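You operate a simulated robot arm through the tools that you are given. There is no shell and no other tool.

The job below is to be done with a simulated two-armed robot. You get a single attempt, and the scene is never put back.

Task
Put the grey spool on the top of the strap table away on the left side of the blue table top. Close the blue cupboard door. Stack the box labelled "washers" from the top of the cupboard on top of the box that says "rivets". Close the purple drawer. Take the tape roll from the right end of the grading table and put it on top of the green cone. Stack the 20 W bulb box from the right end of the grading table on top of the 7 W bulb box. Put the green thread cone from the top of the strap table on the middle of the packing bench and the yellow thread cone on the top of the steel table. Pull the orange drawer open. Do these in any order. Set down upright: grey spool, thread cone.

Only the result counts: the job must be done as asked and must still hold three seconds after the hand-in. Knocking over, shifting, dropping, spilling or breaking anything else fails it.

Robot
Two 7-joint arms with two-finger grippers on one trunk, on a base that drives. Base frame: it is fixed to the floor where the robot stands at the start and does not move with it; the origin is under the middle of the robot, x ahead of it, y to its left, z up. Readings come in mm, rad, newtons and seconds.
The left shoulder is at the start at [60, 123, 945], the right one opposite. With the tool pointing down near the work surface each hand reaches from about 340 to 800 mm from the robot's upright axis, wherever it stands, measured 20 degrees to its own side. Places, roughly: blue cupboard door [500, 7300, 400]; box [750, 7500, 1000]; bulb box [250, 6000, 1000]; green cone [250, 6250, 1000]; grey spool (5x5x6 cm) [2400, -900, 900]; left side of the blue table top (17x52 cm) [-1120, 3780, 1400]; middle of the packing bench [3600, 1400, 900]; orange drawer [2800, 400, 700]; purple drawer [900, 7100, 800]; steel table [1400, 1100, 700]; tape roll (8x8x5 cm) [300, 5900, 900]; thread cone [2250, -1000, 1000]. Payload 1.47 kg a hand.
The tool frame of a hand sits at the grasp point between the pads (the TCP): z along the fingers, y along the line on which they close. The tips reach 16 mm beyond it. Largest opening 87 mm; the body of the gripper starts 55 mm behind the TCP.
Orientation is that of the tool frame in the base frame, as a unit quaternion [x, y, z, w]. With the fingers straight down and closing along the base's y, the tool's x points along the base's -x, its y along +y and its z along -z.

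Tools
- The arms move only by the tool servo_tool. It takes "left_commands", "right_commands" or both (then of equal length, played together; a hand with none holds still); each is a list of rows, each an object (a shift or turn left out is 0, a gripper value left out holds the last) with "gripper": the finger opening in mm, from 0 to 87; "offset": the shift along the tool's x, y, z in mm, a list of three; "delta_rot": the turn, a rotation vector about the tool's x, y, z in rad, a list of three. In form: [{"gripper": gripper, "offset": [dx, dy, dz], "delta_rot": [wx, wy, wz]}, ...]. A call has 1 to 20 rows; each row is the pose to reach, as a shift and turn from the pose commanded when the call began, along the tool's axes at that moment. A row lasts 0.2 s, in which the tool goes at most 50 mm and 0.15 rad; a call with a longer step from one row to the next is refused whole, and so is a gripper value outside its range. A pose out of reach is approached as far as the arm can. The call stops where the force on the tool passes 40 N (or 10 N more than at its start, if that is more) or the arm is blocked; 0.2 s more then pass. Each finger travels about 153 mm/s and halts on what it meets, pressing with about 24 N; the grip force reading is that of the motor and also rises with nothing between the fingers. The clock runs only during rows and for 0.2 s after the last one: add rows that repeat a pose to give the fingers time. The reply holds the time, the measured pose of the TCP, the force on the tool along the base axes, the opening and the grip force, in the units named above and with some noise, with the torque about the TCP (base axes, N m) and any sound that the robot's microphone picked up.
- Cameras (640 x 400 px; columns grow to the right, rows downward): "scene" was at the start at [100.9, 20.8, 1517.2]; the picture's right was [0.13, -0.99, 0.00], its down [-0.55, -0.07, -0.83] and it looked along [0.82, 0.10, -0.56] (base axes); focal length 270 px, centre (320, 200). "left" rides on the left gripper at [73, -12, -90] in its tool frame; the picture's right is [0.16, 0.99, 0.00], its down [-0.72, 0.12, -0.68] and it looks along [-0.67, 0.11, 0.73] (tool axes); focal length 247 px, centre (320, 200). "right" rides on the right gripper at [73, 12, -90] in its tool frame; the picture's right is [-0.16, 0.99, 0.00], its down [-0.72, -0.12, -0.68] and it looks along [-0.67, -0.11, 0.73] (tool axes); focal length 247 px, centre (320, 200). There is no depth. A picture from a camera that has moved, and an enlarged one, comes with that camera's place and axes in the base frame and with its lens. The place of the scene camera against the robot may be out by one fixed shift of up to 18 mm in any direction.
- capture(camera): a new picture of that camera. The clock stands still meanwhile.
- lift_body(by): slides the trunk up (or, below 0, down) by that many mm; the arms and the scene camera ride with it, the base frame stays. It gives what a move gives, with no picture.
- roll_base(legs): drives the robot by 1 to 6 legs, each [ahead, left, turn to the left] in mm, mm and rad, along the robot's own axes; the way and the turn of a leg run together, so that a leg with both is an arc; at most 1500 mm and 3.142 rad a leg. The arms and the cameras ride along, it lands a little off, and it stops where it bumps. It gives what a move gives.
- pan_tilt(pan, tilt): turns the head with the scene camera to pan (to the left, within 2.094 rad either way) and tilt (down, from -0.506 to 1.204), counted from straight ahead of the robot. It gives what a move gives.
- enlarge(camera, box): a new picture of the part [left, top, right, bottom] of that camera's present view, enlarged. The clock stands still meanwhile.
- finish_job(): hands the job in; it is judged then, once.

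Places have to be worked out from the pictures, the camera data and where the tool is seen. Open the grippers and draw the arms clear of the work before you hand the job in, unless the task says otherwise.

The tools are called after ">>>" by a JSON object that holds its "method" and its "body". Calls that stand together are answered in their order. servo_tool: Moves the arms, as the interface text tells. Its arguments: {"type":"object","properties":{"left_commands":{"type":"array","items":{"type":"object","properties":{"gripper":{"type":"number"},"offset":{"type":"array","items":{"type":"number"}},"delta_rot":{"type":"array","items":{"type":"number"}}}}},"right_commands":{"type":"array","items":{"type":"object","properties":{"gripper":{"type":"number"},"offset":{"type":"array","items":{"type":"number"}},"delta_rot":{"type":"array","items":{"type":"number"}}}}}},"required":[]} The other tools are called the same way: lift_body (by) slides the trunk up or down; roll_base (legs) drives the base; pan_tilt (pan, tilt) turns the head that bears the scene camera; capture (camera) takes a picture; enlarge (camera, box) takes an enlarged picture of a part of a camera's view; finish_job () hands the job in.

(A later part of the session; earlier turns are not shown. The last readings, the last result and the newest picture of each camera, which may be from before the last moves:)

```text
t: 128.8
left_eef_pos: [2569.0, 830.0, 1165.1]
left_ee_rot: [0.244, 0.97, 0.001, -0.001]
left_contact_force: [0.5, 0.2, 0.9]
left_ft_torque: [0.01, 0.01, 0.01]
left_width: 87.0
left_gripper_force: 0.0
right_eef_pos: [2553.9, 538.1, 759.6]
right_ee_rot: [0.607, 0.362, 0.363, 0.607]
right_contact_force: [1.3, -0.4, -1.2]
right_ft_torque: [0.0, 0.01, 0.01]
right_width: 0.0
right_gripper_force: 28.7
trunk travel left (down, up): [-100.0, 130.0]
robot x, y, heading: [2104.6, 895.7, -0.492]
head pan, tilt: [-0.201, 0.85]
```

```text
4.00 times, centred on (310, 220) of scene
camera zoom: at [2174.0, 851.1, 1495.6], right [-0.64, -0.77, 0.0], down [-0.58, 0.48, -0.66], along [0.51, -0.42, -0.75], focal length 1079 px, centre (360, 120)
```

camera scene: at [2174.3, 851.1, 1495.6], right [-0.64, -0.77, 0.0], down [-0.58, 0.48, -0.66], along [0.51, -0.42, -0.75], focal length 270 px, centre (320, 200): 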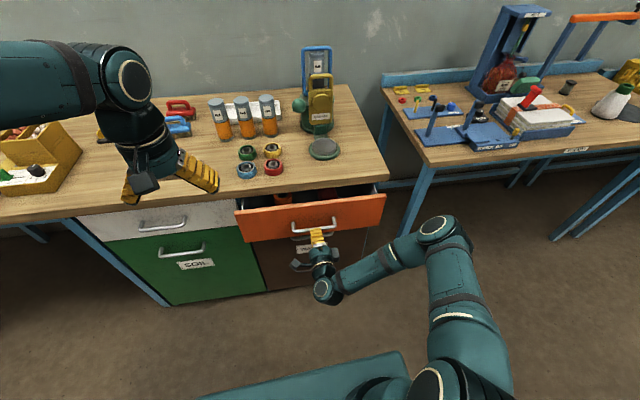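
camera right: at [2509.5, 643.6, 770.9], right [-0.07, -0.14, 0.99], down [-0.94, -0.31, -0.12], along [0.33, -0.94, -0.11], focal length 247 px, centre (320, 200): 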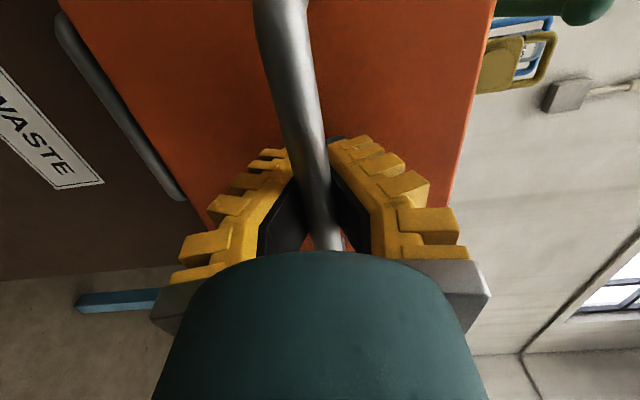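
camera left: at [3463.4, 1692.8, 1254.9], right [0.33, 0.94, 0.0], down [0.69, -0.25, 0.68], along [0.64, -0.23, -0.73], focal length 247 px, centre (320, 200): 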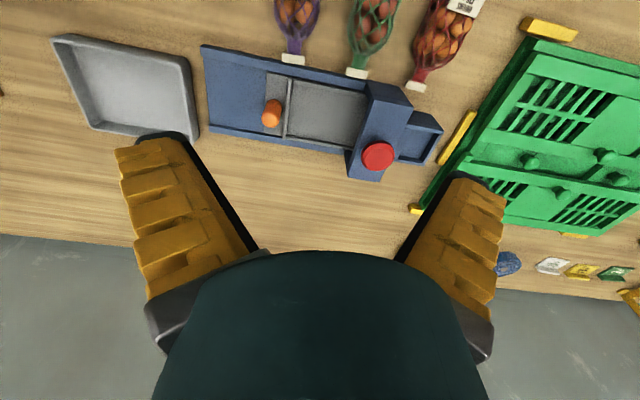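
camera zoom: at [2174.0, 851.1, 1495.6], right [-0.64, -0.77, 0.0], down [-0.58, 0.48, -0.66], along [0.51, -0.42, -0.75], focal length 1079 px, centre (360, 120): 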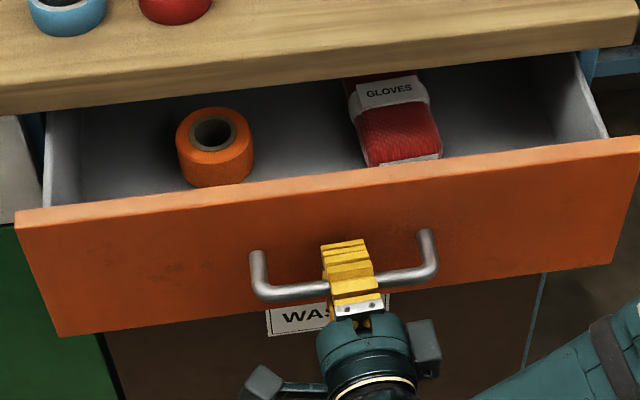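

The tips have closed in front of the bar, so it is caged. I pull further by backing the base 180 mm.

>>> {"method": "roll_base", "body": {"legs": [[-180, 0, 0]]}}

>>> {"method": "capture", "body": {"camera": "scene"}}

>>> {"method": "capture", "body": {"camera": "right"}}

```text
t: 130.2
left_eef_pos: [2458.1, 885.4, 1165.6]
left_ee_rot: [0.247, 0.969, 0.0, 0.001]
left_contact_force: [0.8, 0.0, 0.0]
left_ft_torque: [0.01, 0.0, 0.0]
left_width: 86.7
left_gripper_force: 0.0
right_eef_pos: [2442.5, 593.5, 758.7]
right_ee_rot: [0.61, 0.361, 0.36, 0.607]
right_contact_force: [0.4, 0.4, 0.5]
right_ft_torque: [0.02, -0.01, 0.02]
right_width: 0.0
right_gripper_force: 28.2
trunk travel left (down, up): [-100.0, 130.0]
robot x, y, heading: [1987.6, 951.7, -0.502]
head pan, tilt: [-0.201, 0.85]
stopped in leg 1: the robot was blocked; the commanded pose is now the measured one
```

```text
taken
camera scene: at [2065.0, 907.5, 1495.4], right [-0.64, -0.76, 0.0], down [-0.58, 0.48, -0.66], along [0.5, -0.42, -0.75], focal length 270 px, centre (320, 200)
```

scene: 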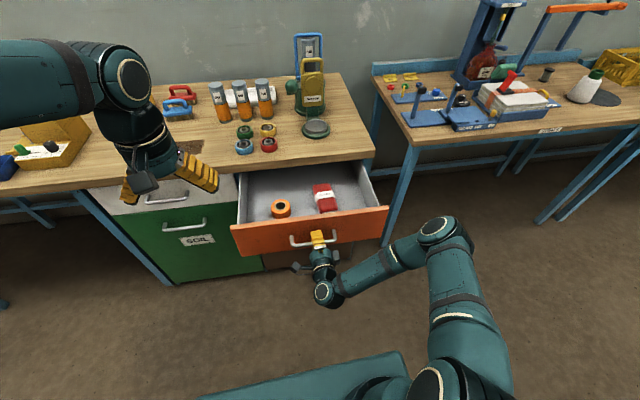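

```text
taken
camera right: at [2397.9, 699.3, 769.6], right [-0.07, -0.14, 0.99], down [-0.94, -0.31, -0.11], along [0.32, -0.94, -0.11], focal length 247 px, centre (320, 200)
```

right: 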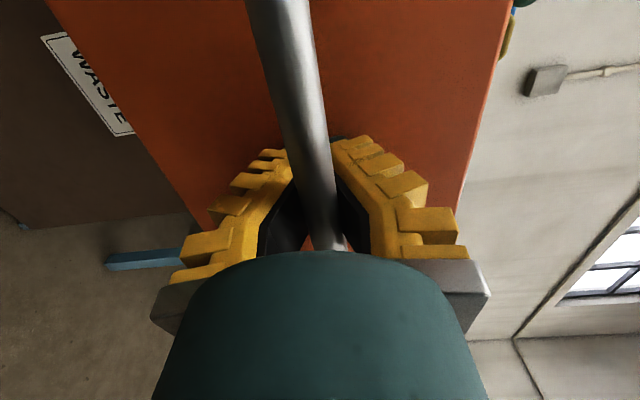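

Blocked after ~127 mm: either the drawer's end stop or something behind. I look back to check the steel table.

>>> {"method": "pan_tilt", "body": {"pan": 2.09, "tilt": 0.7}}

>>> {"method": "capture", "body": {"camera": "scene"}}

>>> {"method": "pan_tilt", "body": {"pan": -2.09, "tilt": 0.7}}

>>> {"method": "capture", "body": {"camera": "scene"}}

```text
t: 132.3
left_eef_pos: [2456.0, 886.1, 1166.4]
left_ee_rot: [0.247, 0.969, -0.001, 0.002]
left_contact_force: [0.6, -0.2, -0.2]
left_ft_torque: [0.01, -0.01, 0.03]
left_width: 87.1
left_gripper_force: 0.0
right_eef_pos: [2440.9, 595.2, 759.7]
right_ee_rot: [0.609, 0.361, 0.36, 0.607]
right_contact_force: [0.3, 0.8, -0.5]
right_ft_torque: [0.0, -0.04, 0.02]
right_width: 0.0
right_gripper_force: 27.9
trunk travel left (down, up): [-100.0, 130.0]
robot x, y, heading: [1991.2, 956.5, -0.498]
head pan, tilt: [2.089, 0.7]
```

```text
taken
camera scene: at [2001.7, 1044.1, 1507.9], right [1.0, 0.02, 0.0], down [0.01, -0.64, -0.76], along [-0.01, 0.76, -0.64], focal length 270 px, centre (320, 200)
```

scene: 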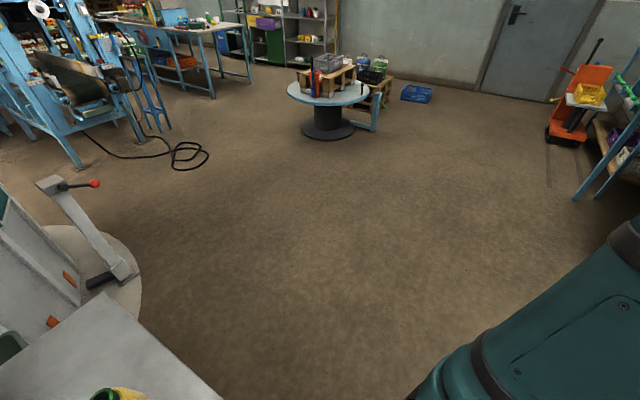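

```text
t: 135.7
left_eef_pos: [2457.5, 886.1, 1166.0]
left_ee_rot: [0.247, 0.969, -0.001, 0.001]
left_contact_force: [-0.1, 0.3, -0.6]
left_ft_torque: [0.01, -0.01, 0.02]
left_width: 86.6
left_gripper_force: 0.0
right_eef_pos: [2440.4, 594.3, 760.0]
right_ee_rot: [0.609, 0.362, 0.361, 0.607]
right_contact_force: [0.4, -0.1, 0.4]
right_ft_torque: [0.01, 0.01, 0.0]
right_width: 0.0
right_gripper_force: 28.3
trunk travel left (down, up): [-100.0, 130.0]
robot x, y, heading: [1994.4, 956.1, -0.498]
head pan, tilt: [-2.089, 0.7]
```

```text
taken
camera scene: at [1931.0, 914.5, 1507.9], right [-0.53, 0.85, 0.0], down [0.55, 0.34, -0.76], along [-0.65, -0.4, -0.64], focal length 270 px, centre (320, 200)
```

scene: 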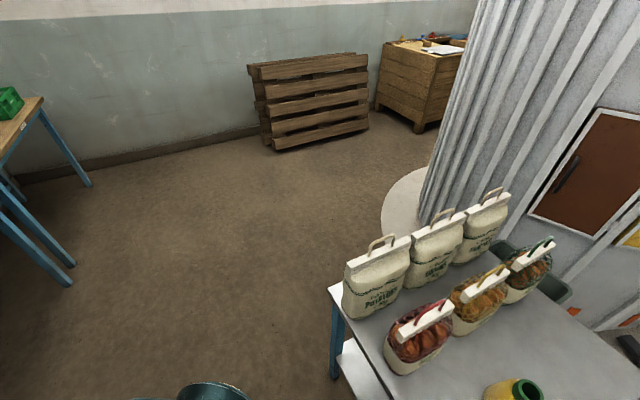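

The steel table and yellow cone are undisturbed. I test with the arm whether the drawer has further travel.

>>> {"method": "servo_tool", "body": {"right_commands": [{"offset": [0, 0, -8], "gripper": 0}, {"offset": [0, 0, -16]}, {"offset": [0, 0, -24]}, {"offset": [0, 0, -32]}, {"offset": [0, 0, -40]}]}}

>>> {"method": "pan_tilt", "body": {"pan": -0.2, "tilt": 0.85}}

>>> {"method": "capture", "body": {"camera": "scene"}}

```text
t: 136.9
left_eef_pos: [2456.0, 885.7, 1165.6]
left_ee_rot: [0.247, 0.969, -0.002, 0.002]
left_contact_force: [0.2, -0.1, 0.9]
left_ft_torque: [0.0, 0.01, 0.01]
left_width: 86.8
left_gripper_force: 0.0
right_eef_pos: [2405.7, 613.7, 760.3]
right_ee_rot: [0.609, 0.361, 0.36, 0.608]
right_contact_force: [-0.3, 0.1, 1.0]
right_ft_torque: [0.0, 0.03, -0.03]
right_width: 0.2
right_gripper_force: 28.4
trunk travel left (down, up): [-100.0, 130.0]
robot x, y, heading: [1990.9, 954.2, -0.496]
head pan, tilt: [-2.089, 0.7]
```

```text
t: 138.7
left_eef_pos: [2456.5, 886.3, 1167.3]
left_ee_rot: [0.246, 0.969, -0.002, 0.002]
left_contact_force: [-0.9, 0.4, -0.1]
left_ft_torque: [-0.01, 0.03, -0.01]
left_width: 87.2
left_gripper_force: 0.0
right_eef_pos: [2406.0, 614.0, 760.3]
right_ee_rot: [0.608, 0.362, 0.361, 0.607]
right_contact_force: [0.5, -0.2, 0.7]
right_ft_torque: [0.03, 0.03, -0.01]
right_width: 0.0
right_gripper_force: 28.4
trunk travel left (down, up): [-100.0, 130.0]
robot x, y, heading: [1988.5, 955.5, -0.503]
head pan, tilt: [-0.201, 0.85]
```

```text
taken
camera scene: at [2063.0, 908.7, 1495.6], right [-0.64, -0.76, 0.0], down [-0.57, 0.48, -0.66], along [0.5, -0.43, -0.75], focal length 270 px, centre (320, 200)
```

scene: 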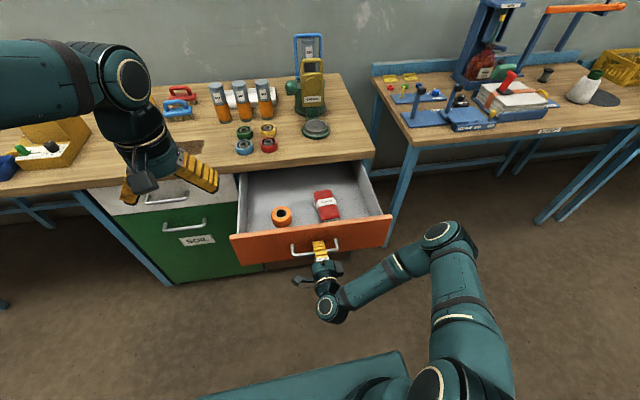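

The drawer still slides freely (the base had touched behind). I pull another 70 mm with the arm.

>>> {"method": "servo_tool", "body": {"right_commands": [{"offset": [0, 0, -10], "gripper": 0}, {"offset": [0, 0, -20]}, {"offset": [0, 0, -30]}, {"offset": [0, 0, -40]}, {"offset": [0, 0, -50]}, {"offset": [0, 0, -60]}, {"offset": [0, 0, -70]}]}}

>>> {"method": "capture", "body": {"camera": "scene"}}

>>> {"method": "capture", "body": {"camera": "right"}}

```text
t: 140.3
left_eef_pos: [2459.0, 884.0, 1166.1]
left_ee_rot: [0.247, 0.969, -0.001, 0.0]
left_contact_force: [0.8, -0.1, -0.3]
left_ft_torque: [0.01, 0.0, -0.01]
left_width: 87.1
left_gripper_force: 0.0
right_eef_pos: [2347.6, 645.4, 759.5]
right_ee_rot: [0.608, 0.36, 0.36, 0.609]
right_contact_force: [31.0, -15.9, 7.6]
right_ft_torque: [0.12, 0.08, -0.3]
right_width: 6.1
right_gripper_force: 29.1
trunk travel left (down, up): [-100.0, 130.0]
robot x, y, heading: [1988.3, 952.0, -0.495]
head pan, tilt: [-0.201, 0.85]
```

```text
taken
camera scene: at [2066.1, 907.2, 1495.5], right [-0.64, -0.77, 0.0], down [-0.58, 0.48, -0.66], along [0.5, -0.42, -0.75], focal length 270 px, centre (320, 200)
```

scene: 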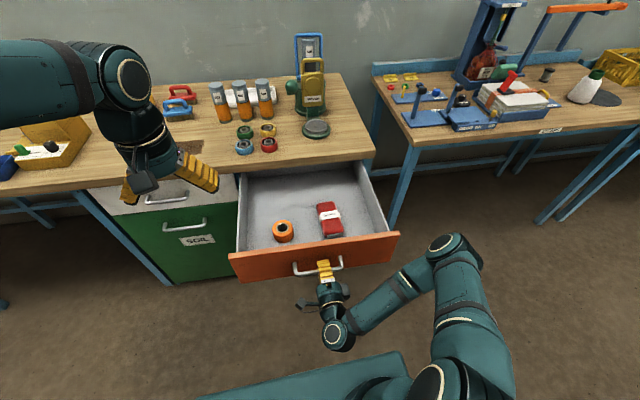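

```text
taken
camera right: at [2303.4, 750.9, 770.6], right [-0.08, -0.14, 0.99], down [-0.94, -0.31, -0.12], along [0.32, -0.94, -0.11], focal length 247 px, centre (320, 200)
```

right: 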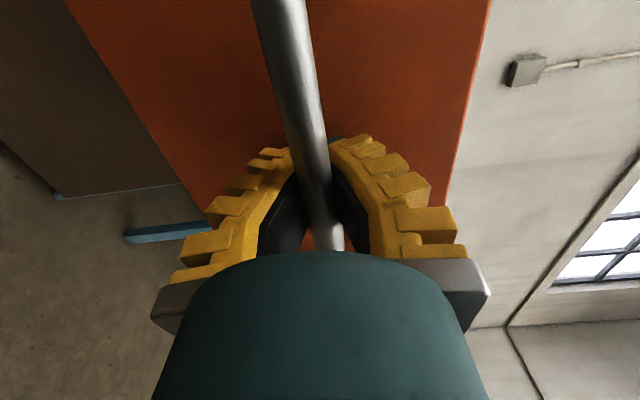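

End stop reached (35 N), the drawer is fully open. I release, withdraw the hand and drive back a safe way later; first open and back the hand off 55 mm.

>>> {"method": "servo_tool", "body": {"right_commands": [{"offset": [0, 0, 8], "gripper": 0}, {"offset": [0, 0, 8], "gripper": 40}, {"offset": [0, 0, 8], "gripper": 60}, {"offset": [0, 0, 8], "gripper": 60}, {"offset": [0, 0, -10], "gripper": 60}, {"offset": [0, 0, -30], "gripper": 60}, {"offset": [0, 0, -55], "gripper": 60}]}}

>>> {"method": "capture", "body": {"camera": "right"}}

>>> {"method": "capture", "body": {"camera": "scene"}}

```text
t: 141.9
left_eef_pos: [2455.0, 885.6, 1167.2]
left_ee_rot: [0.247, 0.969, -0.001, 0.001]
left_contact_force: [-0.1, -0.3, 0.4]
left_ft_torque: [-0.01, -0.02, -0.01]
left_width: 87.0
left_gripper_force: 0.1
right_eef_pos: [2295.6, 674.8, 759.6]
right_ee_rot: [0.609, 0.362, 0.36, 0.608]
right_contact_force: [0.2, 0.3, -0.7]
right_ft_torque: [-0.01, 0.0, 0.0]
right_width: 64.6
right_gripper_force: 3.4
trunk travel left (down, up): [-100.0, 130.0]
robot x, y, heading: [1992.8, 955.5, -0.502]
head pan, tilt: [-0.201, 0.85]
```

```text
taken
camera right: at [2251.6, 779.3, 770.8], right [-0.07, -0.14, 0.99], down [-0.94, -0.31, -0.12], along [0.32, -0.94, -0.11], focal length 247 px, centre (320, 200)
```

right: 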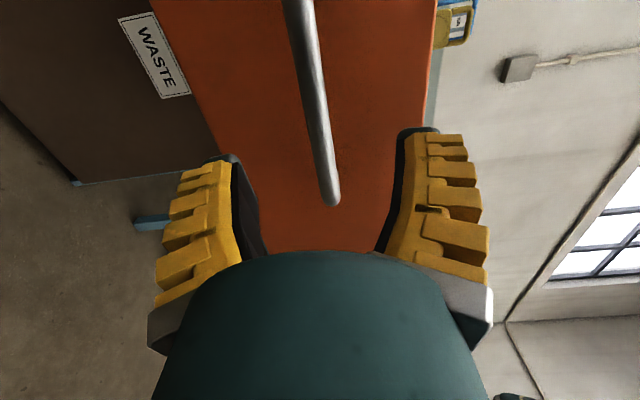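

```text
taken
camera scene: at [2062.9, 908.7, 1495.6], right [-0.64, -0.76, 0.0], down [-0.57, 0.48, -0.66], along [0.5, -0.43, -0.75], focal length 270 px, centre (320, 200)
```

scene: 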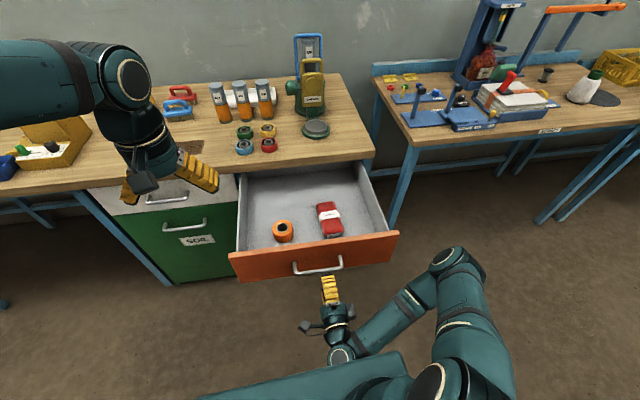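

Drawer is open, hand free. I raise the right hand back to the carry pose, turning it down again.

>>> {"method": "servo_tool", "body": {"right_commands": [{"offset": [-10, 40, -10]}, {"offset": [-20, 80, -10]}, {"offset": [-30, 115, 0], "delta_rot": [0.086, 0.086, -0.086]}, {"offset": [-40, 140, 0], "delta_rot": [0.172, 0.172, -0.172]}, {"offset": [-47, 165, 0], "delta_rot": [0.258, 0.258, -0.258]}, {"offset": [-54, 190, 0], "delta_rot": [0.344, 0.344, -0.344]}, {"offset": [-60, 215, 0], "delta_rot": [0.43, 0.43, -0.43]}, {"offset": [-66, 240, 5], "delta_rot": [0.516, 0.516, -0.516]}, {"offset": [-72, 265, 10], "delta_rot": [0.602, 0.602, -0.602]}, {"offset": [-78, 290, 15], "delta_rot": [0.688, 0.688, -0.688]}, {"offset": [-84, 315, 20], "delta_rot": [0.774, 0.774, -0.774]}, {"offset": [-90, 340, 25], "delta_rot": [0.86, 0.86, -0.86]}, {"offset": [-95, 365, 30], "delta_rot": [0.946, 0.946, -0.946]}, {"offset": [-100, 385, 30], "delta_rot": [1.032, 1.032, -1.032]}, {"offset": [-100, 400, 30], "delta_rot": [1.118, 1.118, -1.118]}, {"offset": [-100, 407, 30], "delta_rot": [1.204, 1.204, -1.204]}, {"offset": [-100, 407, 30], "delta_rot": [1.2092, 1.2092, -1.2092], "gripper": 87}, {"offset": [-100, 407, 30], "delta_rot": [1.2092, 1.2092, -1.2092], "gripper": 87}]}}

>>> {"method": "capture", "body": {"camera": "scene"}}

```text
t: 145.7
left_eef_pos: [2456.7, 885.1, 1167.0]
left_ee_rot: [0.246, 0.969, -0.002, 0.001]
left_contact_force: [0.6, -0.1, 0.4]
left_ft_torque: [0.01, 0.0, 0.0]
left_width: 87.3
left_gripper_force: 0.0
right_eef_pos: [2274.9, 570.5, 1166.8]
right_ee_rot: [0.247, 0.969, 0.0, -0.001]
right_contact_force: [0.0, 0.6, 0.1]
right_ft_torque: [-0.03, -0.01, -0.03]
right_width: 87.1
right_gripper_force: 0.0
right hand out of reach, approached as far as the arm can: row 3, 4, 5, 6, 7, 8, 9, 10
trunk travel left (down, up): [-100.0, 130.0]
robot x, y, heading: [1991.1, 953.1, -0.498]
head pan, tilt: [-0.201, 0.85]
```

```text
taken
camera scene: at [2063.5, 908.8, 1495.6], right [-0.64, -0.76, 0.0], down [-0.57, 0.48, -0.66], along [0.5, -0.43, -0.75], focal length 270 px, centre (320, 200)
```

scene: 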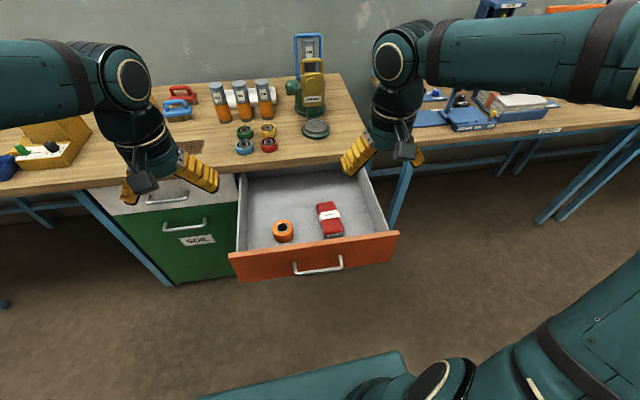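

Now the grey spool, which triangulates from earlier wrist views to about (2375, -860), top z ≈ 913. I drive forward a bit, strafe right to the strap table and look.

>>> {"method": "roll_base", "body": {"legs": [[60, 0, 0], [0, -1490, 0], [300, 0, 0]]}}

>>> {"method": "pan_tilt", "body": {"pan": 0.0, "tilt": 0.75}}

>>> {"method": "capture", "body": {"camera": "scene"}}

```text
t: 161.2
left_eef_pos: [2059.6, -595.6, 1165.3]
left_ee_rot: [0.246, 0.969, -0.001, 0.001]
left_contact_force: [0.8, 0.0, -0.6]
left_ft_torque: [0.02, 0.01, -0.01]
left_width: 87.2
left_gripper_force: 0.0
right_eef_pos: [1878.5, -908.9, 1167.1]
right_ee_rot: [0.247, 0.969, 0.0, -0.001]
right_contact_force: [0.2, -0.1, -0.7]
right_ft_torque: [0.01, 0.01, 0.02]
right_width: 87.0
right_gripper_force: 0.0
trunk travel left (down, up): [-100.0, 130.0]
robot x, y, heading: [1591.5, -530.2, -0.497]
head pan, tilt: [-0.201, 0.85]
```

```text
t: 161.9
left_eef_pos: [2058.1, -594.9, 1168.5]
left_ee_rot: [0.247, 0.969, -0.002, 0.002]
left_contact_force: [-0.2, 0.5, -0.1]
left_ft_torque: [0.01, 0.02, 0.0]
left_width: 86.9
left_gripper_force: 0.1
right_eef_pos: [1877.7, -909.6, 1167.0]
right_ee_rot: [0.247, 0.969, 0.0, -0.001]
right_contact_force: [0.4, 0.3, 0.3]
right_ft_torque: [-0.03, 0.01, 0.0]
right_width: 87.1
right_gripper_force: 0.0
trunk travel left (down, up): [-100.0, 130.0]
robot x, y, heading: [1594.2, -525.1, -0.502]
head pan, tilt: [0.0, 0.75]
```

```text
taken
camera scene: at [1678.5, -561.3, 1503.6], right [-0.48, -0.88, 0.0], down [-0.6, 0.33, -0.73], along [0.64, -0.35, -0.68], focal length 270 px, centre (320, 200)
```

scene: 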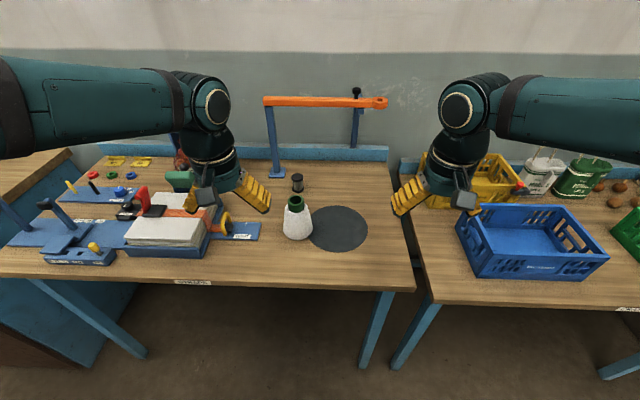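

Spool visible behind the white cone. I move 190 mm forward and bring the left hand above the spool.

>>> {"method": "roll_base", "body": {"legs": [[190, 0, 0]]}}

>>> {"method": "capture", "body": {"camera": "left"}}

>>> {"method": "capture", "body": {"camera": "scene"}}

```text
t: 163.4
left_eef_pos: [2225.7, -686.6, 1166.6]
left_ee_rot: [0.247, 0.969, -0.001, 0.0]
left_contact_force: [0.3, -0.8, 0.4]
left_ft_torque: [-0.01, 0.04, -0.01]
left_width: 86.8
left_gripper_force: 0.1
right_eef_pos: [2044.5, -1000.8, 1166.1]
right_ee_rot: [0.247, 0.969, 0.0, -0.001]
right_contact_force: [-0.5, -0.1, 0.5]
right_ft_torque: [-0.02, 0.06, 0.05]
right_width: 87.3
right_gripper_force: 0.1
trunk travel left (down, up): [-100.0, 130.0]
robot x, y, heading: [1761.2, -615.7, -0.505]
head pan, tilt: [0.0, 0.75]
```

```text
taken
camera left: at [2157.1, -660.4, 1256.0], right [0.33, 0.94, 0.0], down [0.69, -0.24, 0.68], along [0.64, -0.23, -0.73], focal length 247 px, centre (320, 200)
```

left: 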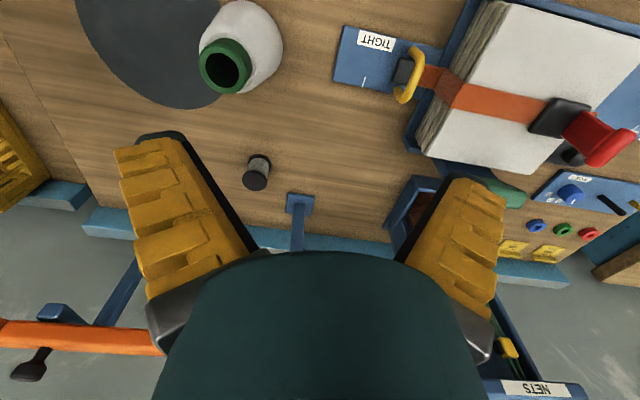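

```text
taken
camera scene: at [1846.5, -652.8, 1503.5], right [-0.48, -0.88, 0.0], down [-0.6, 0.33, -0.73], along [0.64, -0.35, -0.68], focal length 270 px, centre (320, 200)
```

scene: 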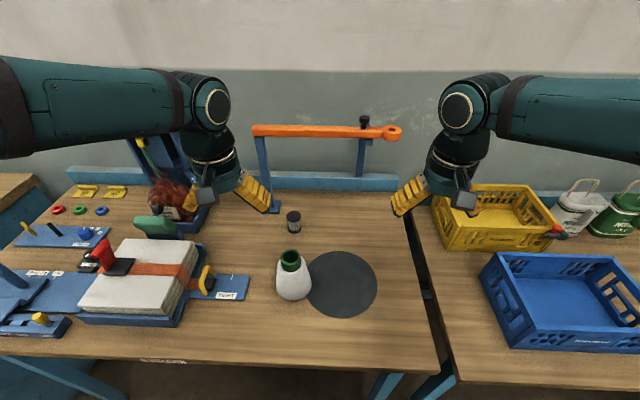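

Wrist view confirms the spool at (2375, -859). I move the left hand above it at z ≈ 1010.

>>> {"method": "servo_tool", "body": {"left_commands": [{"offset": [-40, -15, 0]}, {"offset": [-80, -30, 0]}, {"offset": [-120, -45, 0]}, {"offset": [-160, -60, 0]}, {"offset": [-195, -72, 10]}, {"offset": [-214, -79, 50]}, {"offset": [-214, -79, 90]}, {"offset": [-214, -79, 130]}, {"offset": [-214, -79, 156]}, {"offset": [-214, -79, 156]}]}}

>>> {"method": "capture", "body": {"camera": "left"}}

>>> {"method": "capture", "body": {"camera": "scene"}}

```text
t: 165.7
left_eef_pos: [2375.9, -858.7, 1011.2]
left_ee_rot: [0.247, 0.969, -0.002, 0.001]
left_contact_force: [0.3, -0.2, -0.5]
left_ft_torque: [-0.04, -0.01, 0.03]
left_width: 87.0
left_gripper_force: 0.0
right_eef_pos: [2043.0, -1001.0, 1167.2]
right_ee_rot: [0.247, 0.969, 0.001, -0.001]
right_contact_force: [0.2, 0.7, -0.3]
right_ft_torque: [-0.03, -0.05, 0.0]
right_width: 86.6
right_gripper_force: 0.2
trunk travel left (down, up): [-100.0, 130.0]
robot x, y, heading: [1762.6, -622.8, -0.499]
head pan, tilt: [0.0, 0.75]
```

```text
taken
camera left: at [2306.9, -832.6, 1100.1], right [0.33, 0.94, 0.0], down [0.69, -0.24, 0.68], along [0.64, -0.23, -0.73], focal length 247 px, centre (320, 200)
```

left: 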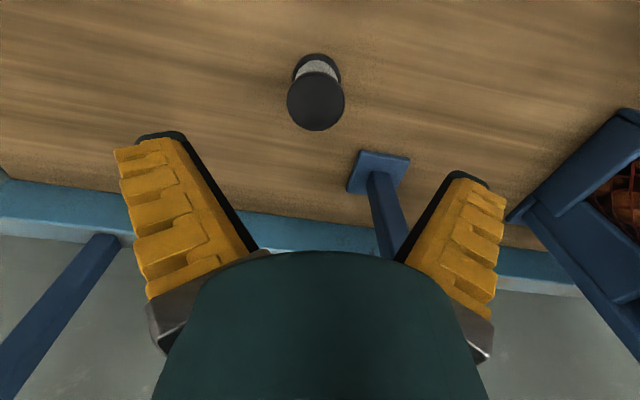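

```text
taken
camera scene: at [1845.3, -652.2, 1503.7], right [-0.48, -0.88, 0.0], down [-0.6, 0.33, -0.73], along [0.64, -0.35, -0.68], focal length 270 px, centre (320, 200)
```

scene: 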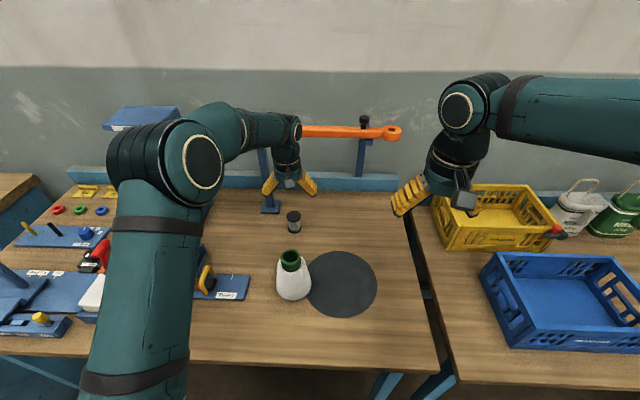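

Spool top refines to about (2379, -862, 904), table at ~845. I lower around it and grip.

>>> {"method": "servo_tool", "body": {"left_commands": [{"offset": [-4, -2, 35], "gripper": 87}, {"offset": [-4, -2, 70]}, {"offset": [-4, -2, 105]}, {"offset": [-4, -2, 130]}, {"offset": [-4, -2, 139]}, {"offset": [-4, -2, 139]}]}}

>>> {"method": "capture", "body": {"camera": "left"}}

```text
t: 167.1
left_eef_pos: [2378.5, -860.5, 872.1]
left_ee_rot: [0.247, 0.969, -0.001, 0.002]
left_contact_force: [0.7, 0.2, 0.6]
left_ft_torque: [0.03, -0.02, 0.0]
left_width: 87.0
left_gripper_force: 0.0
right_eef_pos: [2045.2, -998.8, 1166.8]
right_ee_rot: [0.248, 0.969, 0.0, -0.001]
right_contact_force: [0.5, -0.5, -0.2]
right_ft_torque: [0.0, -0.02, 0.02]
right_width: 87.1
right_gripper_force: 0.1
trunk travel left (down, up): [-100.0, 130.0]
robot x, y, heading: [1762.5, -615.0, -0.501]
head pan, tilt: [0.0, 0.75]
```

```text
taken
camera left: at [2309.6, -835.4, 961.9], right [0.33, 0.94, 0.0], down [0.69, -0.24, 0.68], along [0.64, -0.23, -0.73], focal length 247 px, centre (320, 200)
```

left: 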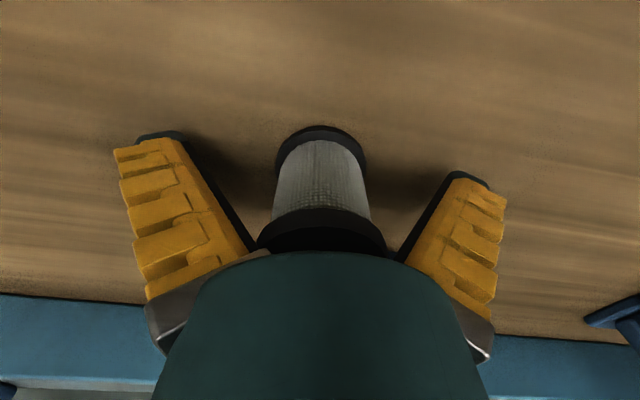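

Centred. I close, then lift.

>>> {"method": "servo_tool", "body": {"left_commands": [{"gripper": 50}, {"gripper": 25}, {"gripper": 25}, {"gripper": 25}]}}

>>> {"method": "servo_tool", "body": {"left_commands": [{"offset": [0, 0, -10]}, {"offset": [0, 0, -30]}, {"offset": [0, 0, -70]}, {"offset": [0, 0, -110]}, {"offset": [0, 0, -150]}, {"offset": [0, 0, -190]}, {"offset": [0, 0, -230]}, {"offset": [0, 0, -270]}, {"offset": [0, 0, -290]}]}}

>>> {"method": "capture", "body": {"camera": "left"}}

>>> {"method": "capture", "body": {"camera": "scene"}}

```text
t: 168.1
left_eef_pos: [2379.0, -862.2, 875.5]
left_ee_rot: [0.246, 0.969, -0.002, 0.003]
left_contact_force: [0.4, 1.0, 19.8]
left_ft_torque: [0.06, -0.3, -0.02]
left_width: 44.1
left_gripper_force: 24.1
right_eef_pos: [2044.1, -1000.7, 1167.7]
right_ee_rot: [0.247, 0.969, 0.0, 0.001]
right_contact_force: [-0.6, -0.3, 0.4]
right_ft_torque: [0.02, 0.0, -0.03]
right_width: 86.9
right_gripper_force: 0.0
trunk travel left (down, up): [-100.0, 130.0]
robot x, y, heading: [1764.8, -625.0, -0.502]
head pan, tilt: [0.0, 0.75]
```

```text
t: 170.1
left_eef_pos: [2376.8, -861.2, 1163.2]
left_ee_rot: [0.247, 0.969, -0.001, 0.001]
left_contact_force: [-0.2, 0.1, 0.2]
left_ft_torque: [0.0, 0.0, -0.01]
left_width: 40.1
left_gripper_force: 24.6
right_eef_pos: [2043.7, -999.7, 1167.1]
right_ee_rot: [0.247, 0.969, 0.0, -0.001]
right_contact_force: [-0.3, 0.2, 0.1]
right_ft_torque: [0.03, -0.02, -0.04]
right_width: 86.8
right_gripper_force: 0.0
trunk travel left (down, up): [-100.0, 130.0]
robot x, y, heading: [1758.0, -620.5, -0.497]
head pan, tilt: [0.0, 0.75]
```

```text
taken
camera left: at [2308.4, -834.6, 1253.0], right [0.33, 0.94, 0.0], down [0.69, -0.24, 0.68], along [0.64, -0.23, -0.73], focal length 247 px, centre (320, 200)
```

left: 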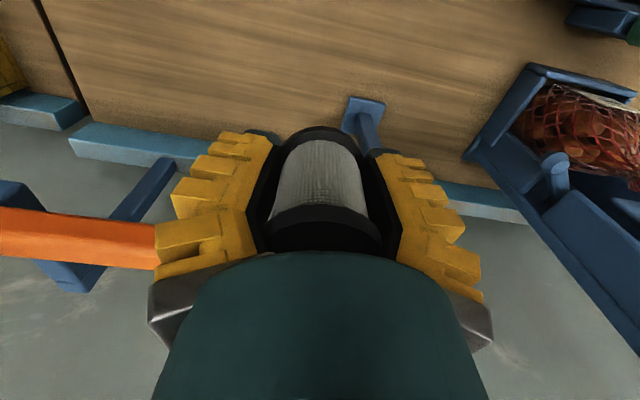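

```text
taken
camera scene: at [1845.3, -652.2, 1503.6], right [-0.48, -0.88, 0.0], down [-0.6, 0.33, -0.73], along [0.64, -0.35, -0.68], focal length 270 px, centre (320, 200)
```

scene: 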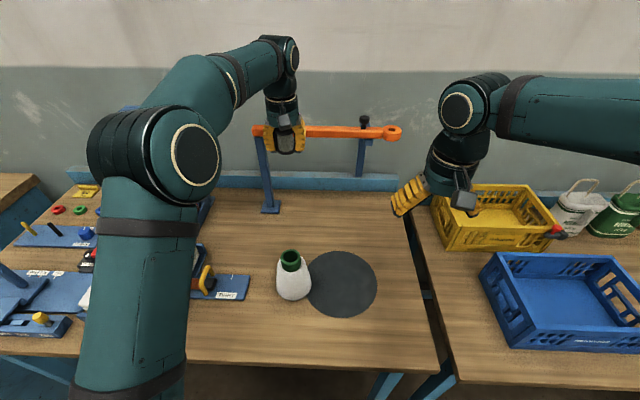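

Spool is held on its core. I retract the left arm, back off to the corridor centre line and re-check position before strafing past the open drawer.

>>> {"method": "servo_tool", "body": {"left_commands": [{"offset": [40, 15, 0]}, {"offset": [80, 30, 0]}, {"offset": [120, 45, 0]}, {"offset": [160, 60, 0]}, {"offset": [200, 75, 0]}, {"offset": [230, 79, 0]}]}}

>>> {"method": "roll_base", "body": {"legs": [[-490, 0, 0]]}}

```text
t: 171.4
left_eef_pos: [2212.5, -680.0, 1162.0]
left_ee_rot: [0.247, 0.969, -0.001, 0.001]
left_contact_force: [-0.2, -0.4, -0.7]
left_ft_torque: [-0.01, 0.0, 0.02]
left_width: 39.2
left_gripper_force: 24.4
right_eef_pos: [2043.7, -1001.3, 1168.2]
right_ee_rot: [0.247, 0.969, 0.001, 0.0]
right_contact_force: [-0.8, -0.4, -0.2]
right_ft_torque: [-0.02, -0.01, 0.01]
right_width: 87.1
right_gripper_force: 0.1
trunk travel left (down, up): [-100.0, 130.0]
robot x, y, heading: [1762.4, -616.0, -0.498]
head pan, tilt: [0.0, 0.75]
```

```text
t: 174.4
left_eef_pos: [1781.1, -445.4, 1161.1]
left_ee_rot: [0.249, 0.968, -0.001, 0.003]
left_contact_force: [-0.3, -0.5, -0.4]
left_ft_torque: [0.01, -0.02, 0.03]
left_width: 38.8
left_gripper_force: 23.4
right_eef_pos: [1610.6, -765.2, 1167.3]
right_ee_rot: [0.25, 0.968, 0.0, -0.001]
right_contact_force: [0.1, -0.6, -0.3]
right_ft_torque: [0.0, -0.01, -0.01]
right_width: 86.9
right_gripper_force: 0.1
trunk travel left (down, up): [-100.0, 130.0]
robot x, y, heading: [1330.2, -378.6, -0.499]
head pan, tilt: [0.0, 0.75]
```

I'm at f ≈ 1348, the corridor centre. I strafe left 1200 mm and re-check.

>>> {"method": "roll_base", "body": {"legs": [[0, 1100, 0]]}}

>>> {"method": "capture", "body": {"camera": "left"}}

>>> {"method": "capture", "body": {"camera": "scene"}}

```text
t: 184.3
left_eef_pos: [2316.7, 516.2, 1160.7]
left_ee_rot: [0.251, 0.968, 0.0, 0.002]
left_contact_force: [-0.6, -0.7, 0.2]
left_ft_torque: [0.01, 0.0, -0.03]
left_width: 37.9
left_gripper_force: 24.1
right_eef_pos: [2143.3, 197.6, 1167.3]
right_ee_rot: [0.252, 0.968, 0.0, 0.0]
right_contact_force: [-0.8, -0.5, 0.2]
right_ft_torque: [-0.01, 0.0, -0.02]
right_width: 87.1
right_gripper_force: 0.1
trunk travel left (down, up): [-100.0, 130.0]
robot x, y, heading: [1863.5, 582.2, -0.508]
head pan, tilt: [0.0, 0.75]
```

```text
taken
camera left: at [2246.9, 542.2, 1250.5], right [0.34, 0.94, 0.0], down [0.69, -0.25, 0.68], along [0.64, -0.24, -0.73], focal length 247 px, centre (320, 200)
```

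left: 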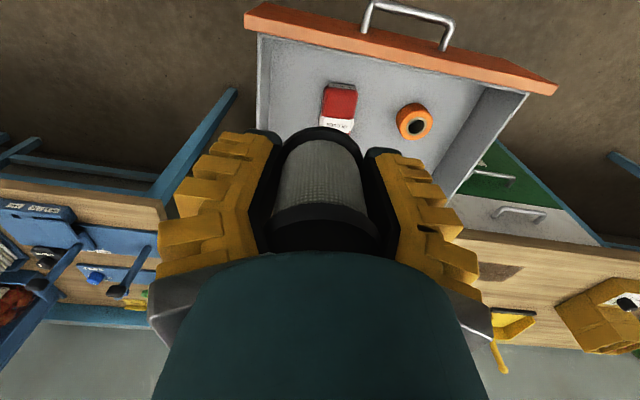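

```text
taken
camera scene: at [1948.4, 548.3, 1503.6], right [-0.49, -0.87, 0.0], down [-0.6, 0.33, -0.73], along [0.64, -0.36, -0.68], focal length 270 px, centre (320, 200)
```

scene: 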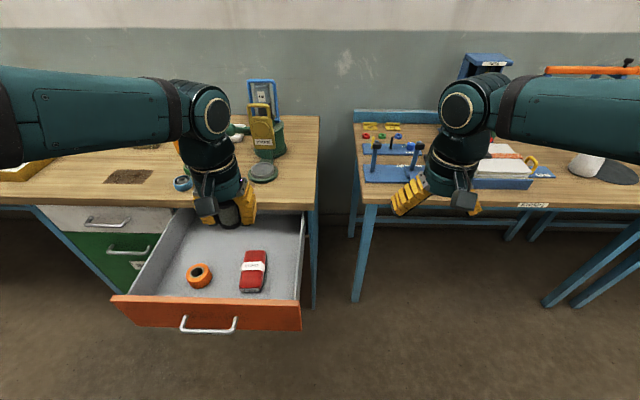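

Spool still well held. f ≈ 1355, safe. I continue strafing 1150 mm.

>>> {"method": "roll_base", "body": {"legs": [[0, 1150, 0]]}}

>>> {"method": "pan_tilt", "body": {"pan": 2.0, "tilt": 0.25}}

>>> {"method": "capture", "body": {"camera": "scene"}}

```text
t: 194.7
left_eef_pos: [2879.9, 1525.4, 1160.7]
left_ee_rot: [0.252, 0.968, -0.001, 0.001]
left_contact_force: [0.9, 0.5, -1.0]
left_ft_torque: [0.0, 0.01, -0.01]
left_width: 37.2
left_gripper_force: 24.0
right_eef_pos: [2707.5, 1207.7, 1165.1]
right_ee_rot: [0.251, 0.968, 0.0, -0.001]
right_contact_force: [-0.3, 0.7, 1.0]
right_ft_torque: [-0.03, 0.02, 0.01]
right_width: 87.1
right_gripper_force: 0.1
trunk travel left (down, up): [-100.0, 130.0]
robot x, y, heading: [2429.1, 1590.8, -0.506]
head pan, tilt: [0.0, 0.75]
```

```text
t: 196.7
left_eef_pos: [2878.9, 1525.3, 1160.6]
left_ee_rot: [0.252, 0.968, -0.001, 0.002]
left_contact_force: [-0.4, -0.4, -0.6]
left_ft_torque: [0.01, 0.01, -0.01]
left_width: 37.0
left_gripper_force: 23.8
right_eef_pos: [2707.7, 1207.5, 1166.7]
right_ee_rot: [0.253, 0.968, 0.0, 0.0]
right_contact_force: [0.4, -0.1, 0.0]
right_ft_torque: [0.01, 0.01, 0.01]
right_width: 87.0
right_gripper_force: 0.0
trunk travel left (down, up): [-100.0, 130.0]
robot x, y, heading: [2424.4, 1596.2, -0.51]
head pan, tilt: [2.0, 0.25]
```

```text
taken
camera scene: at [2446.6, 1691.3, 1548.7], right [1.0, -0.08, 0.0], down [-0.02, -0.25, -0.97], along [0.08, 0.97, -0.25], focal length 270 px, centre (320, 200)
```

scene: 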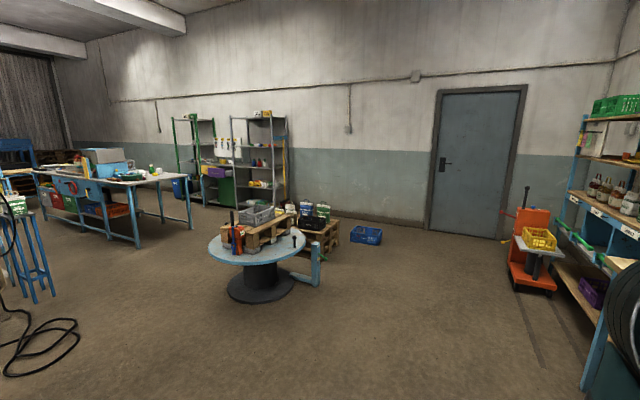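

I turn left to face the far area where the blue table should be and look.

>>> {"method": "roll_base", "body": {"legs": [[0, 0, 1.5], [0, 0, 1.6]]}}

>>> {"method": "pan_tilt", "body": {"pan": 0.0, "tilt": 0.25}}

>>> {"method": "capture", "body": {"camera": "scene"}}

>>> {"method": "enlarge", "body": {"camera": "scene", "box": [200, 100, 440, 250]}}

```text
t: 204.7
left_eef_pos: [1976.9, 1672.2, 1161.4]
left_ee_rot: [0.964, -0.265, -0.002, -0.001]
left_contact_force: [0.3, -0.4, -0.1]
left_ft_torque: [0.0, -0.02, 0.0]
left_width: 37.0
left_gripper_force: 24.5
right_eef_pos: [2158.6, 1985.7, 1165.3]
right_ee_rot: [0.964, -0.264, 0.001, 0.0]
right_contact_force: [-0.1, -0.6, -0.3]
right_ft_torque: [0.03, -0.02, 0.05]
right_width: 86.6
right_gripper_force: 0.1
trunk travel left (down, up): [-100.0, 130.0]
robot x, y, heading: [2425.3, 1594.1, 2.603]
head pan, tilt: [2.0, 0.25]
```

```text
t: 206.6
left_eef_pos: [1978.4, 1673.4, 1161.4]
left_ee_rot: [0.964, -0.264, -0.001, 0.0]
left_contact_force: [-0.1, -0.3, -0.7]
left_ft_torque: [-0.02, 0.02, -0.03]
left_width: 36.8
left_gripper_force: 24.7
right_eef_pos: [2157.7, 1986.6, 1167.2]
right_ee_rot: [0.964, -0.265, 0.001, 0.0]
right_contact_force: [-0.9, -0.2, 0.4]
right_ft_torque: [-0.02, 0.01, 0.04]
right_width: 87.1
right_gripper_force: 0.0
trunk travel left (down, up): [-100.0, 130.0]
robot x, y, heading: [2428.0, 1589.8, 2.604]
head pan, tilt: [0.0, 0.25]
```

```text
taken
camera scene: at [2341.4, 1655.8, 1548.7], right [0.51, 0.86, 0.0], down [0.21, -0.13, -0.97], along [-0.83, 0.49, -0.25], focal length 270 px, centre (320, 200)
```

scene: 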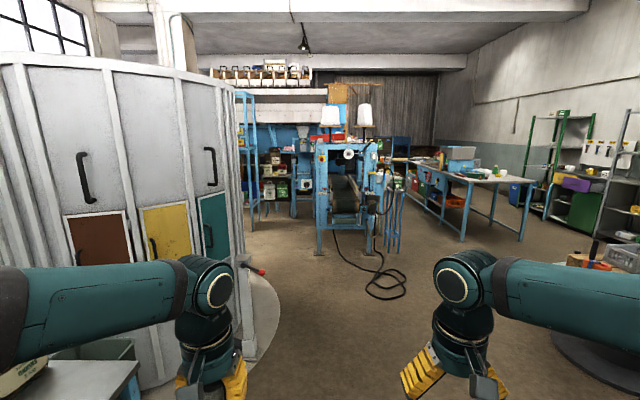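

```text
2.67 times, centred on (320, 175) of scene
camera zoom: at [2341.4, 1655.8, 1548.7], right [0.51, 0.86, 0.0], down [0.21, -0.13, -0.97], along [-0.83, 0.49, -0.25], focal length 720 px, centre (320, 267)
```

zoom: 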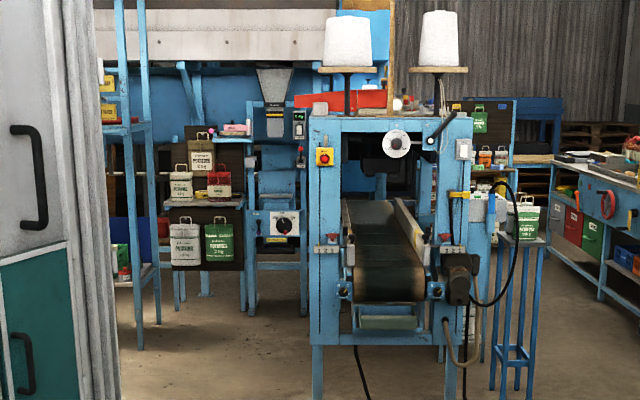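

The blue machine's top at z ≈ 1380–1400 is the "blue table top". I drive nearer, keeping clear of the column disc and the cable loop near (600, 3300), and raise the trunk to see the top.

>>> {"method": "roll_base", "body": {"legs": [[1300, -262, 0], [392, -80, 0]]}}

>>> {"method": "lift_body", "body": {"by": 125}}

>>> {"method": "pan_tilt", "body": {"pan": 0.0, "tilt": 0.3}}

>>> {"method": "capture", "body": {"camera": "scene"}}

>>> {"method": "enlarge", "body": {"camera": "scene", "box": [180, 60, 420, 210]}}

```text
t: 215.3
left_eef_pos: [695.7, 2817.0, 1160.8]
left_ee_rot: [0.966, -0.26, 0.0, -0.002]
left_contact_force: [-0.5, -0.7, -0.4]
left_ft_torque: [0.01, -0.01, -0.01]
left_width: 36.4
left_gripper_force: 24.4
right_eef_pos: [872.2, 3131.2, 1165.8]
right_ee_rot: [0.966, -0.26, 0.0, 0.001]
right_contact_force: [0.4, 0.3, 0.2]
right_ft_torque: [0.0, 0.0, 0.01]
right_width: 87.0
right_gripper_force: 0.2
trunk travel left (down, up): [-100.0, 130.0]
robot x, y, heading: [1145.7, 2738.9, 2.611]
head pan, tilt: [0.0, 0.25]
```

```text
t: 216.8
left_eef_pos: [696.4, 2817.2, 1285.0]
left_ee_rot: [0.966, -0.26, -0.001, -0.001]
left_contact_force: [-1.0, -0.3, 0.2]
left_ft_torque: [0.01, 0.01, -0.02]
left_width: 36.3
left_gripper_force: 23.9
right_eef_pos: [874.5, 3131.9, 1291.7]
right_ee_rot: [0.966, -0.26, 0.0, 0.0]
right_contact_force: [-0.3, 0.3, 0.4]
right_ft_torque: [0.01, 0.03, -0.02]
right_width: 87.2
right_gripper_force: 0.0
trunk travel left (down, up): [-225.0, 5.0]
robot x, y, heading: [1145.5, 2738.3, 2.613]
head pan, tilt: [0.0, 0.25]
```

```text
t: 217.5
left_eef_pos: [697.0, 2816.1, 1286.9]
left_ee_rot: [0.966, -0.26, -0.001, -0.002]
left_contact_force: [-0.4, -0.5, -0.8]
left_ft_torque: [-0.01, 0.03, 0.02]
left_width: 36.6
left_gripper_force: 24.1
right_eef_pos: [873.5, 3130.5, 1291.7]
right_ee_rot: [0.965, -0.26, 0.001, 0.001]
right_contact_force: [1.1, -0.6, 0.0]
right_ft_torque: [-0.02, 0.03, 0.0]
right_width: 87.0
right_gripper_force: 0.0
trunk travel left (down, up): [-225.0, 5.0]
robot x, y, heading: [1147.8, 2742.1, 2.617]
head pan, tilt: [0.0, 0.3]
```

```text
taken
camera scene: at [1060.4, 2801.8, 1669.0], right [0.5, 0.86, 0.0], down [0.26, -0.15, -0.96], along [-0.83, 0.48, -0.3], focal length 270 px, centre (320, 200)
```

scene: 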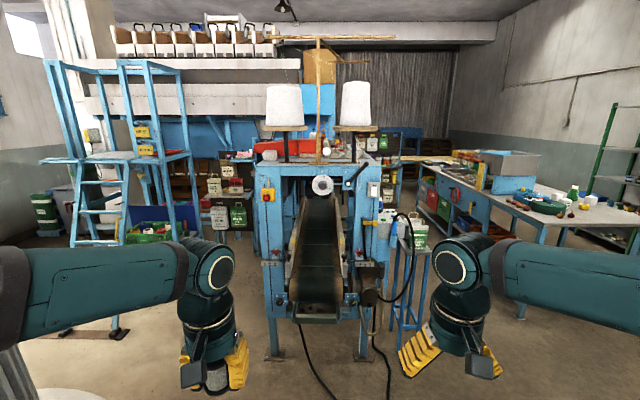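

```text
2.67 times, centred on (300, 135) of scene
camera zoom: at [1060.4, 2801.8, 1669.0], right [0.5, 0.86, 0.0], down [0.26, -0.15, -0.96], along [-0.83, 0.48, -0.3], focal length 720 px, centre (373, 373)
```

zoom: 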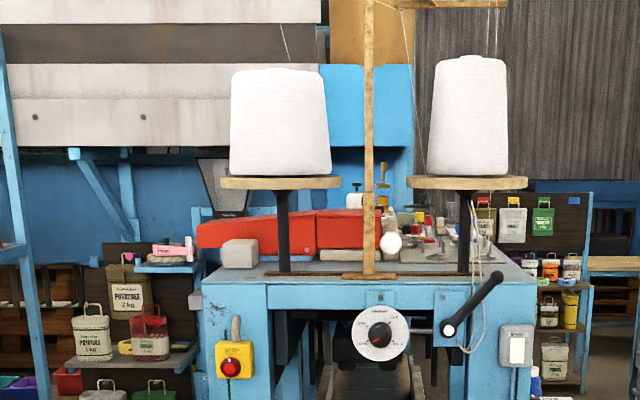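

The top of the blue machine lies near z ≈ 1390. I enlarge further to understand its layout and depth.

>>> {"method": "enlarge", "body": {"camera": "scene", "box": [240, 120, 400, 180]}}

>>> {"method": "enlarge", "body": {"camera": "scene", "box": [120, 60, 280, 260]}}

```text
4.00 times, centred on (320, 150) of scene
camera zoom: at [1060.4, 2801.8, 1669.0], right [0.5, 0.86, 0.0], down [0.26, -0.15, -0.96], along [-0.83, 0.48, -0.3], focal length 1079 px, centre (320, 400)
```

zoom: 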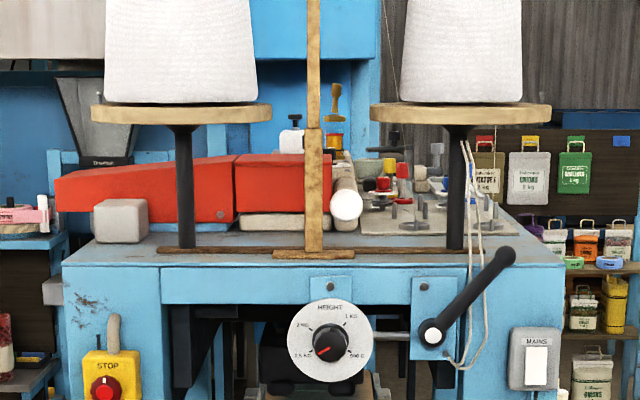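

```text
2.00 times, centred on (200, 160) of scene
camera zoom: at [1060.4, 2801.8, 1669.0], right [0.5, 0.86, 0.0], down [0.26, -0.15, -0.96], along [-0.83, 0.48, -0.3], focal length 540 px, centre (560, 280)
```

zoom: 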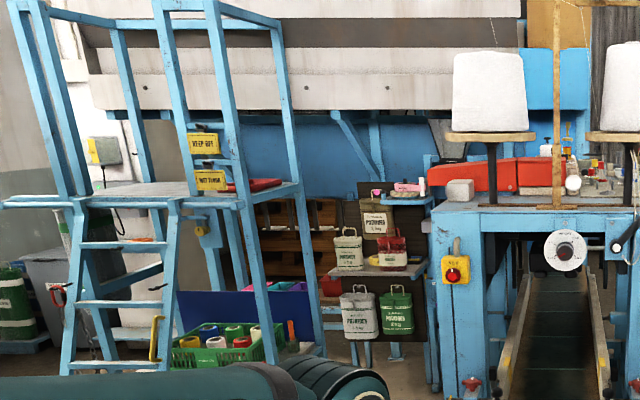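

The free left-side region must be deeper back behind the red sewing head, at (-1120, 3780), so I should approach from the machine's left side. I turn to pass the gap between machine corner and column disc, in two checked stages.

>>> {"method": "roll_base", "body": {"legs": [[0, 0, 0.468]]}}

>>> {"method": "pan_tilt", "body": {"pan": 0.0, "tilt": 0.5}}

>>> {"method": "capture", "body": {"camera": "scene"}}

```text
t: 219.2
left_eef_pos: [710.5, 2604.6, 1286.6]
left_ee_rot: [1.0, -0.031, -0.002, -0.002]
left_contact_force: [-0.6, -0.4, -0.2]
left_ft_torque: [-0.01, -0.02, -0.01]
left_width: 36.7
left_gripper_force: 23.8
right_eef_pos: [726.4, 2967.3, 1291.3]
right_ee_rot: [1.0, -0.03, 0.001, 0.0]
right_contact_force: [0.5, 1.0, -0.1]
right_ft_torque: [-0.01, 0.03, 0.01]
right_width: 86.9
right_gripper_force: 0.1
trunk travel left (down, up): [-225.0, 5.0]
robot x, y, heading: [1148.1, 2741.8, 3.08]
head pan, tilt: [0.0, 0.3]
```

```text
t: 219.9
left_eef_pos: [709.6, 2605.0, 1286.6]
left_ee_rot: [1.0, -0.03, -0.001, -0.001]
left_contact_force: [-0.6, 0.1, 1.1]
left_ft_torque: [-0.03, 0.04, 0.01]
left_width: 36.6
left_gripper_force: 24.0
right_eef_pos: [726.7, 2966.4, 1291.0]
right_ee_rot: [1.0, -0.029, 0.001, 0.0]
right_contact_force: [-0.1, -1.0, 0.0]
right_ft_torque: [-0.02, -0.01, 0.02]
right_width: 87.0
right_gripper_force: 0.1
trunk travel left (down, up): [-225.0, 5.0]
robot x, y, heading: [1148.2, 2744.8, 3.08]
head pan, tilt: [0.0, 0.499]
```

```text
taken
camera scene: at [1049.0, 2755.9, 1650.7], right [0.06, 1.0, 0.0], down [0.48, -0.03, -0.88], along [-0.88, 0.05, -0.48], focal length 270 px, centre (320, 200)
```

scene: 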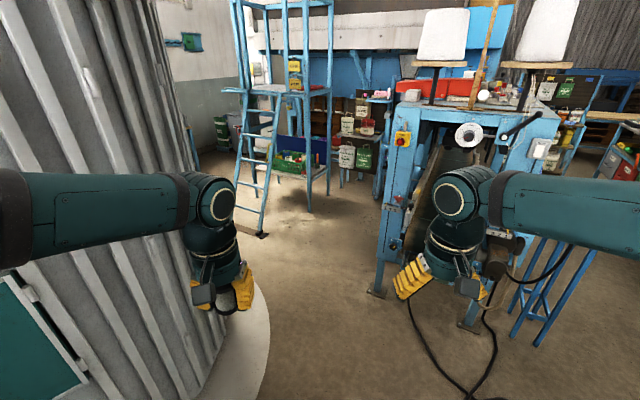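

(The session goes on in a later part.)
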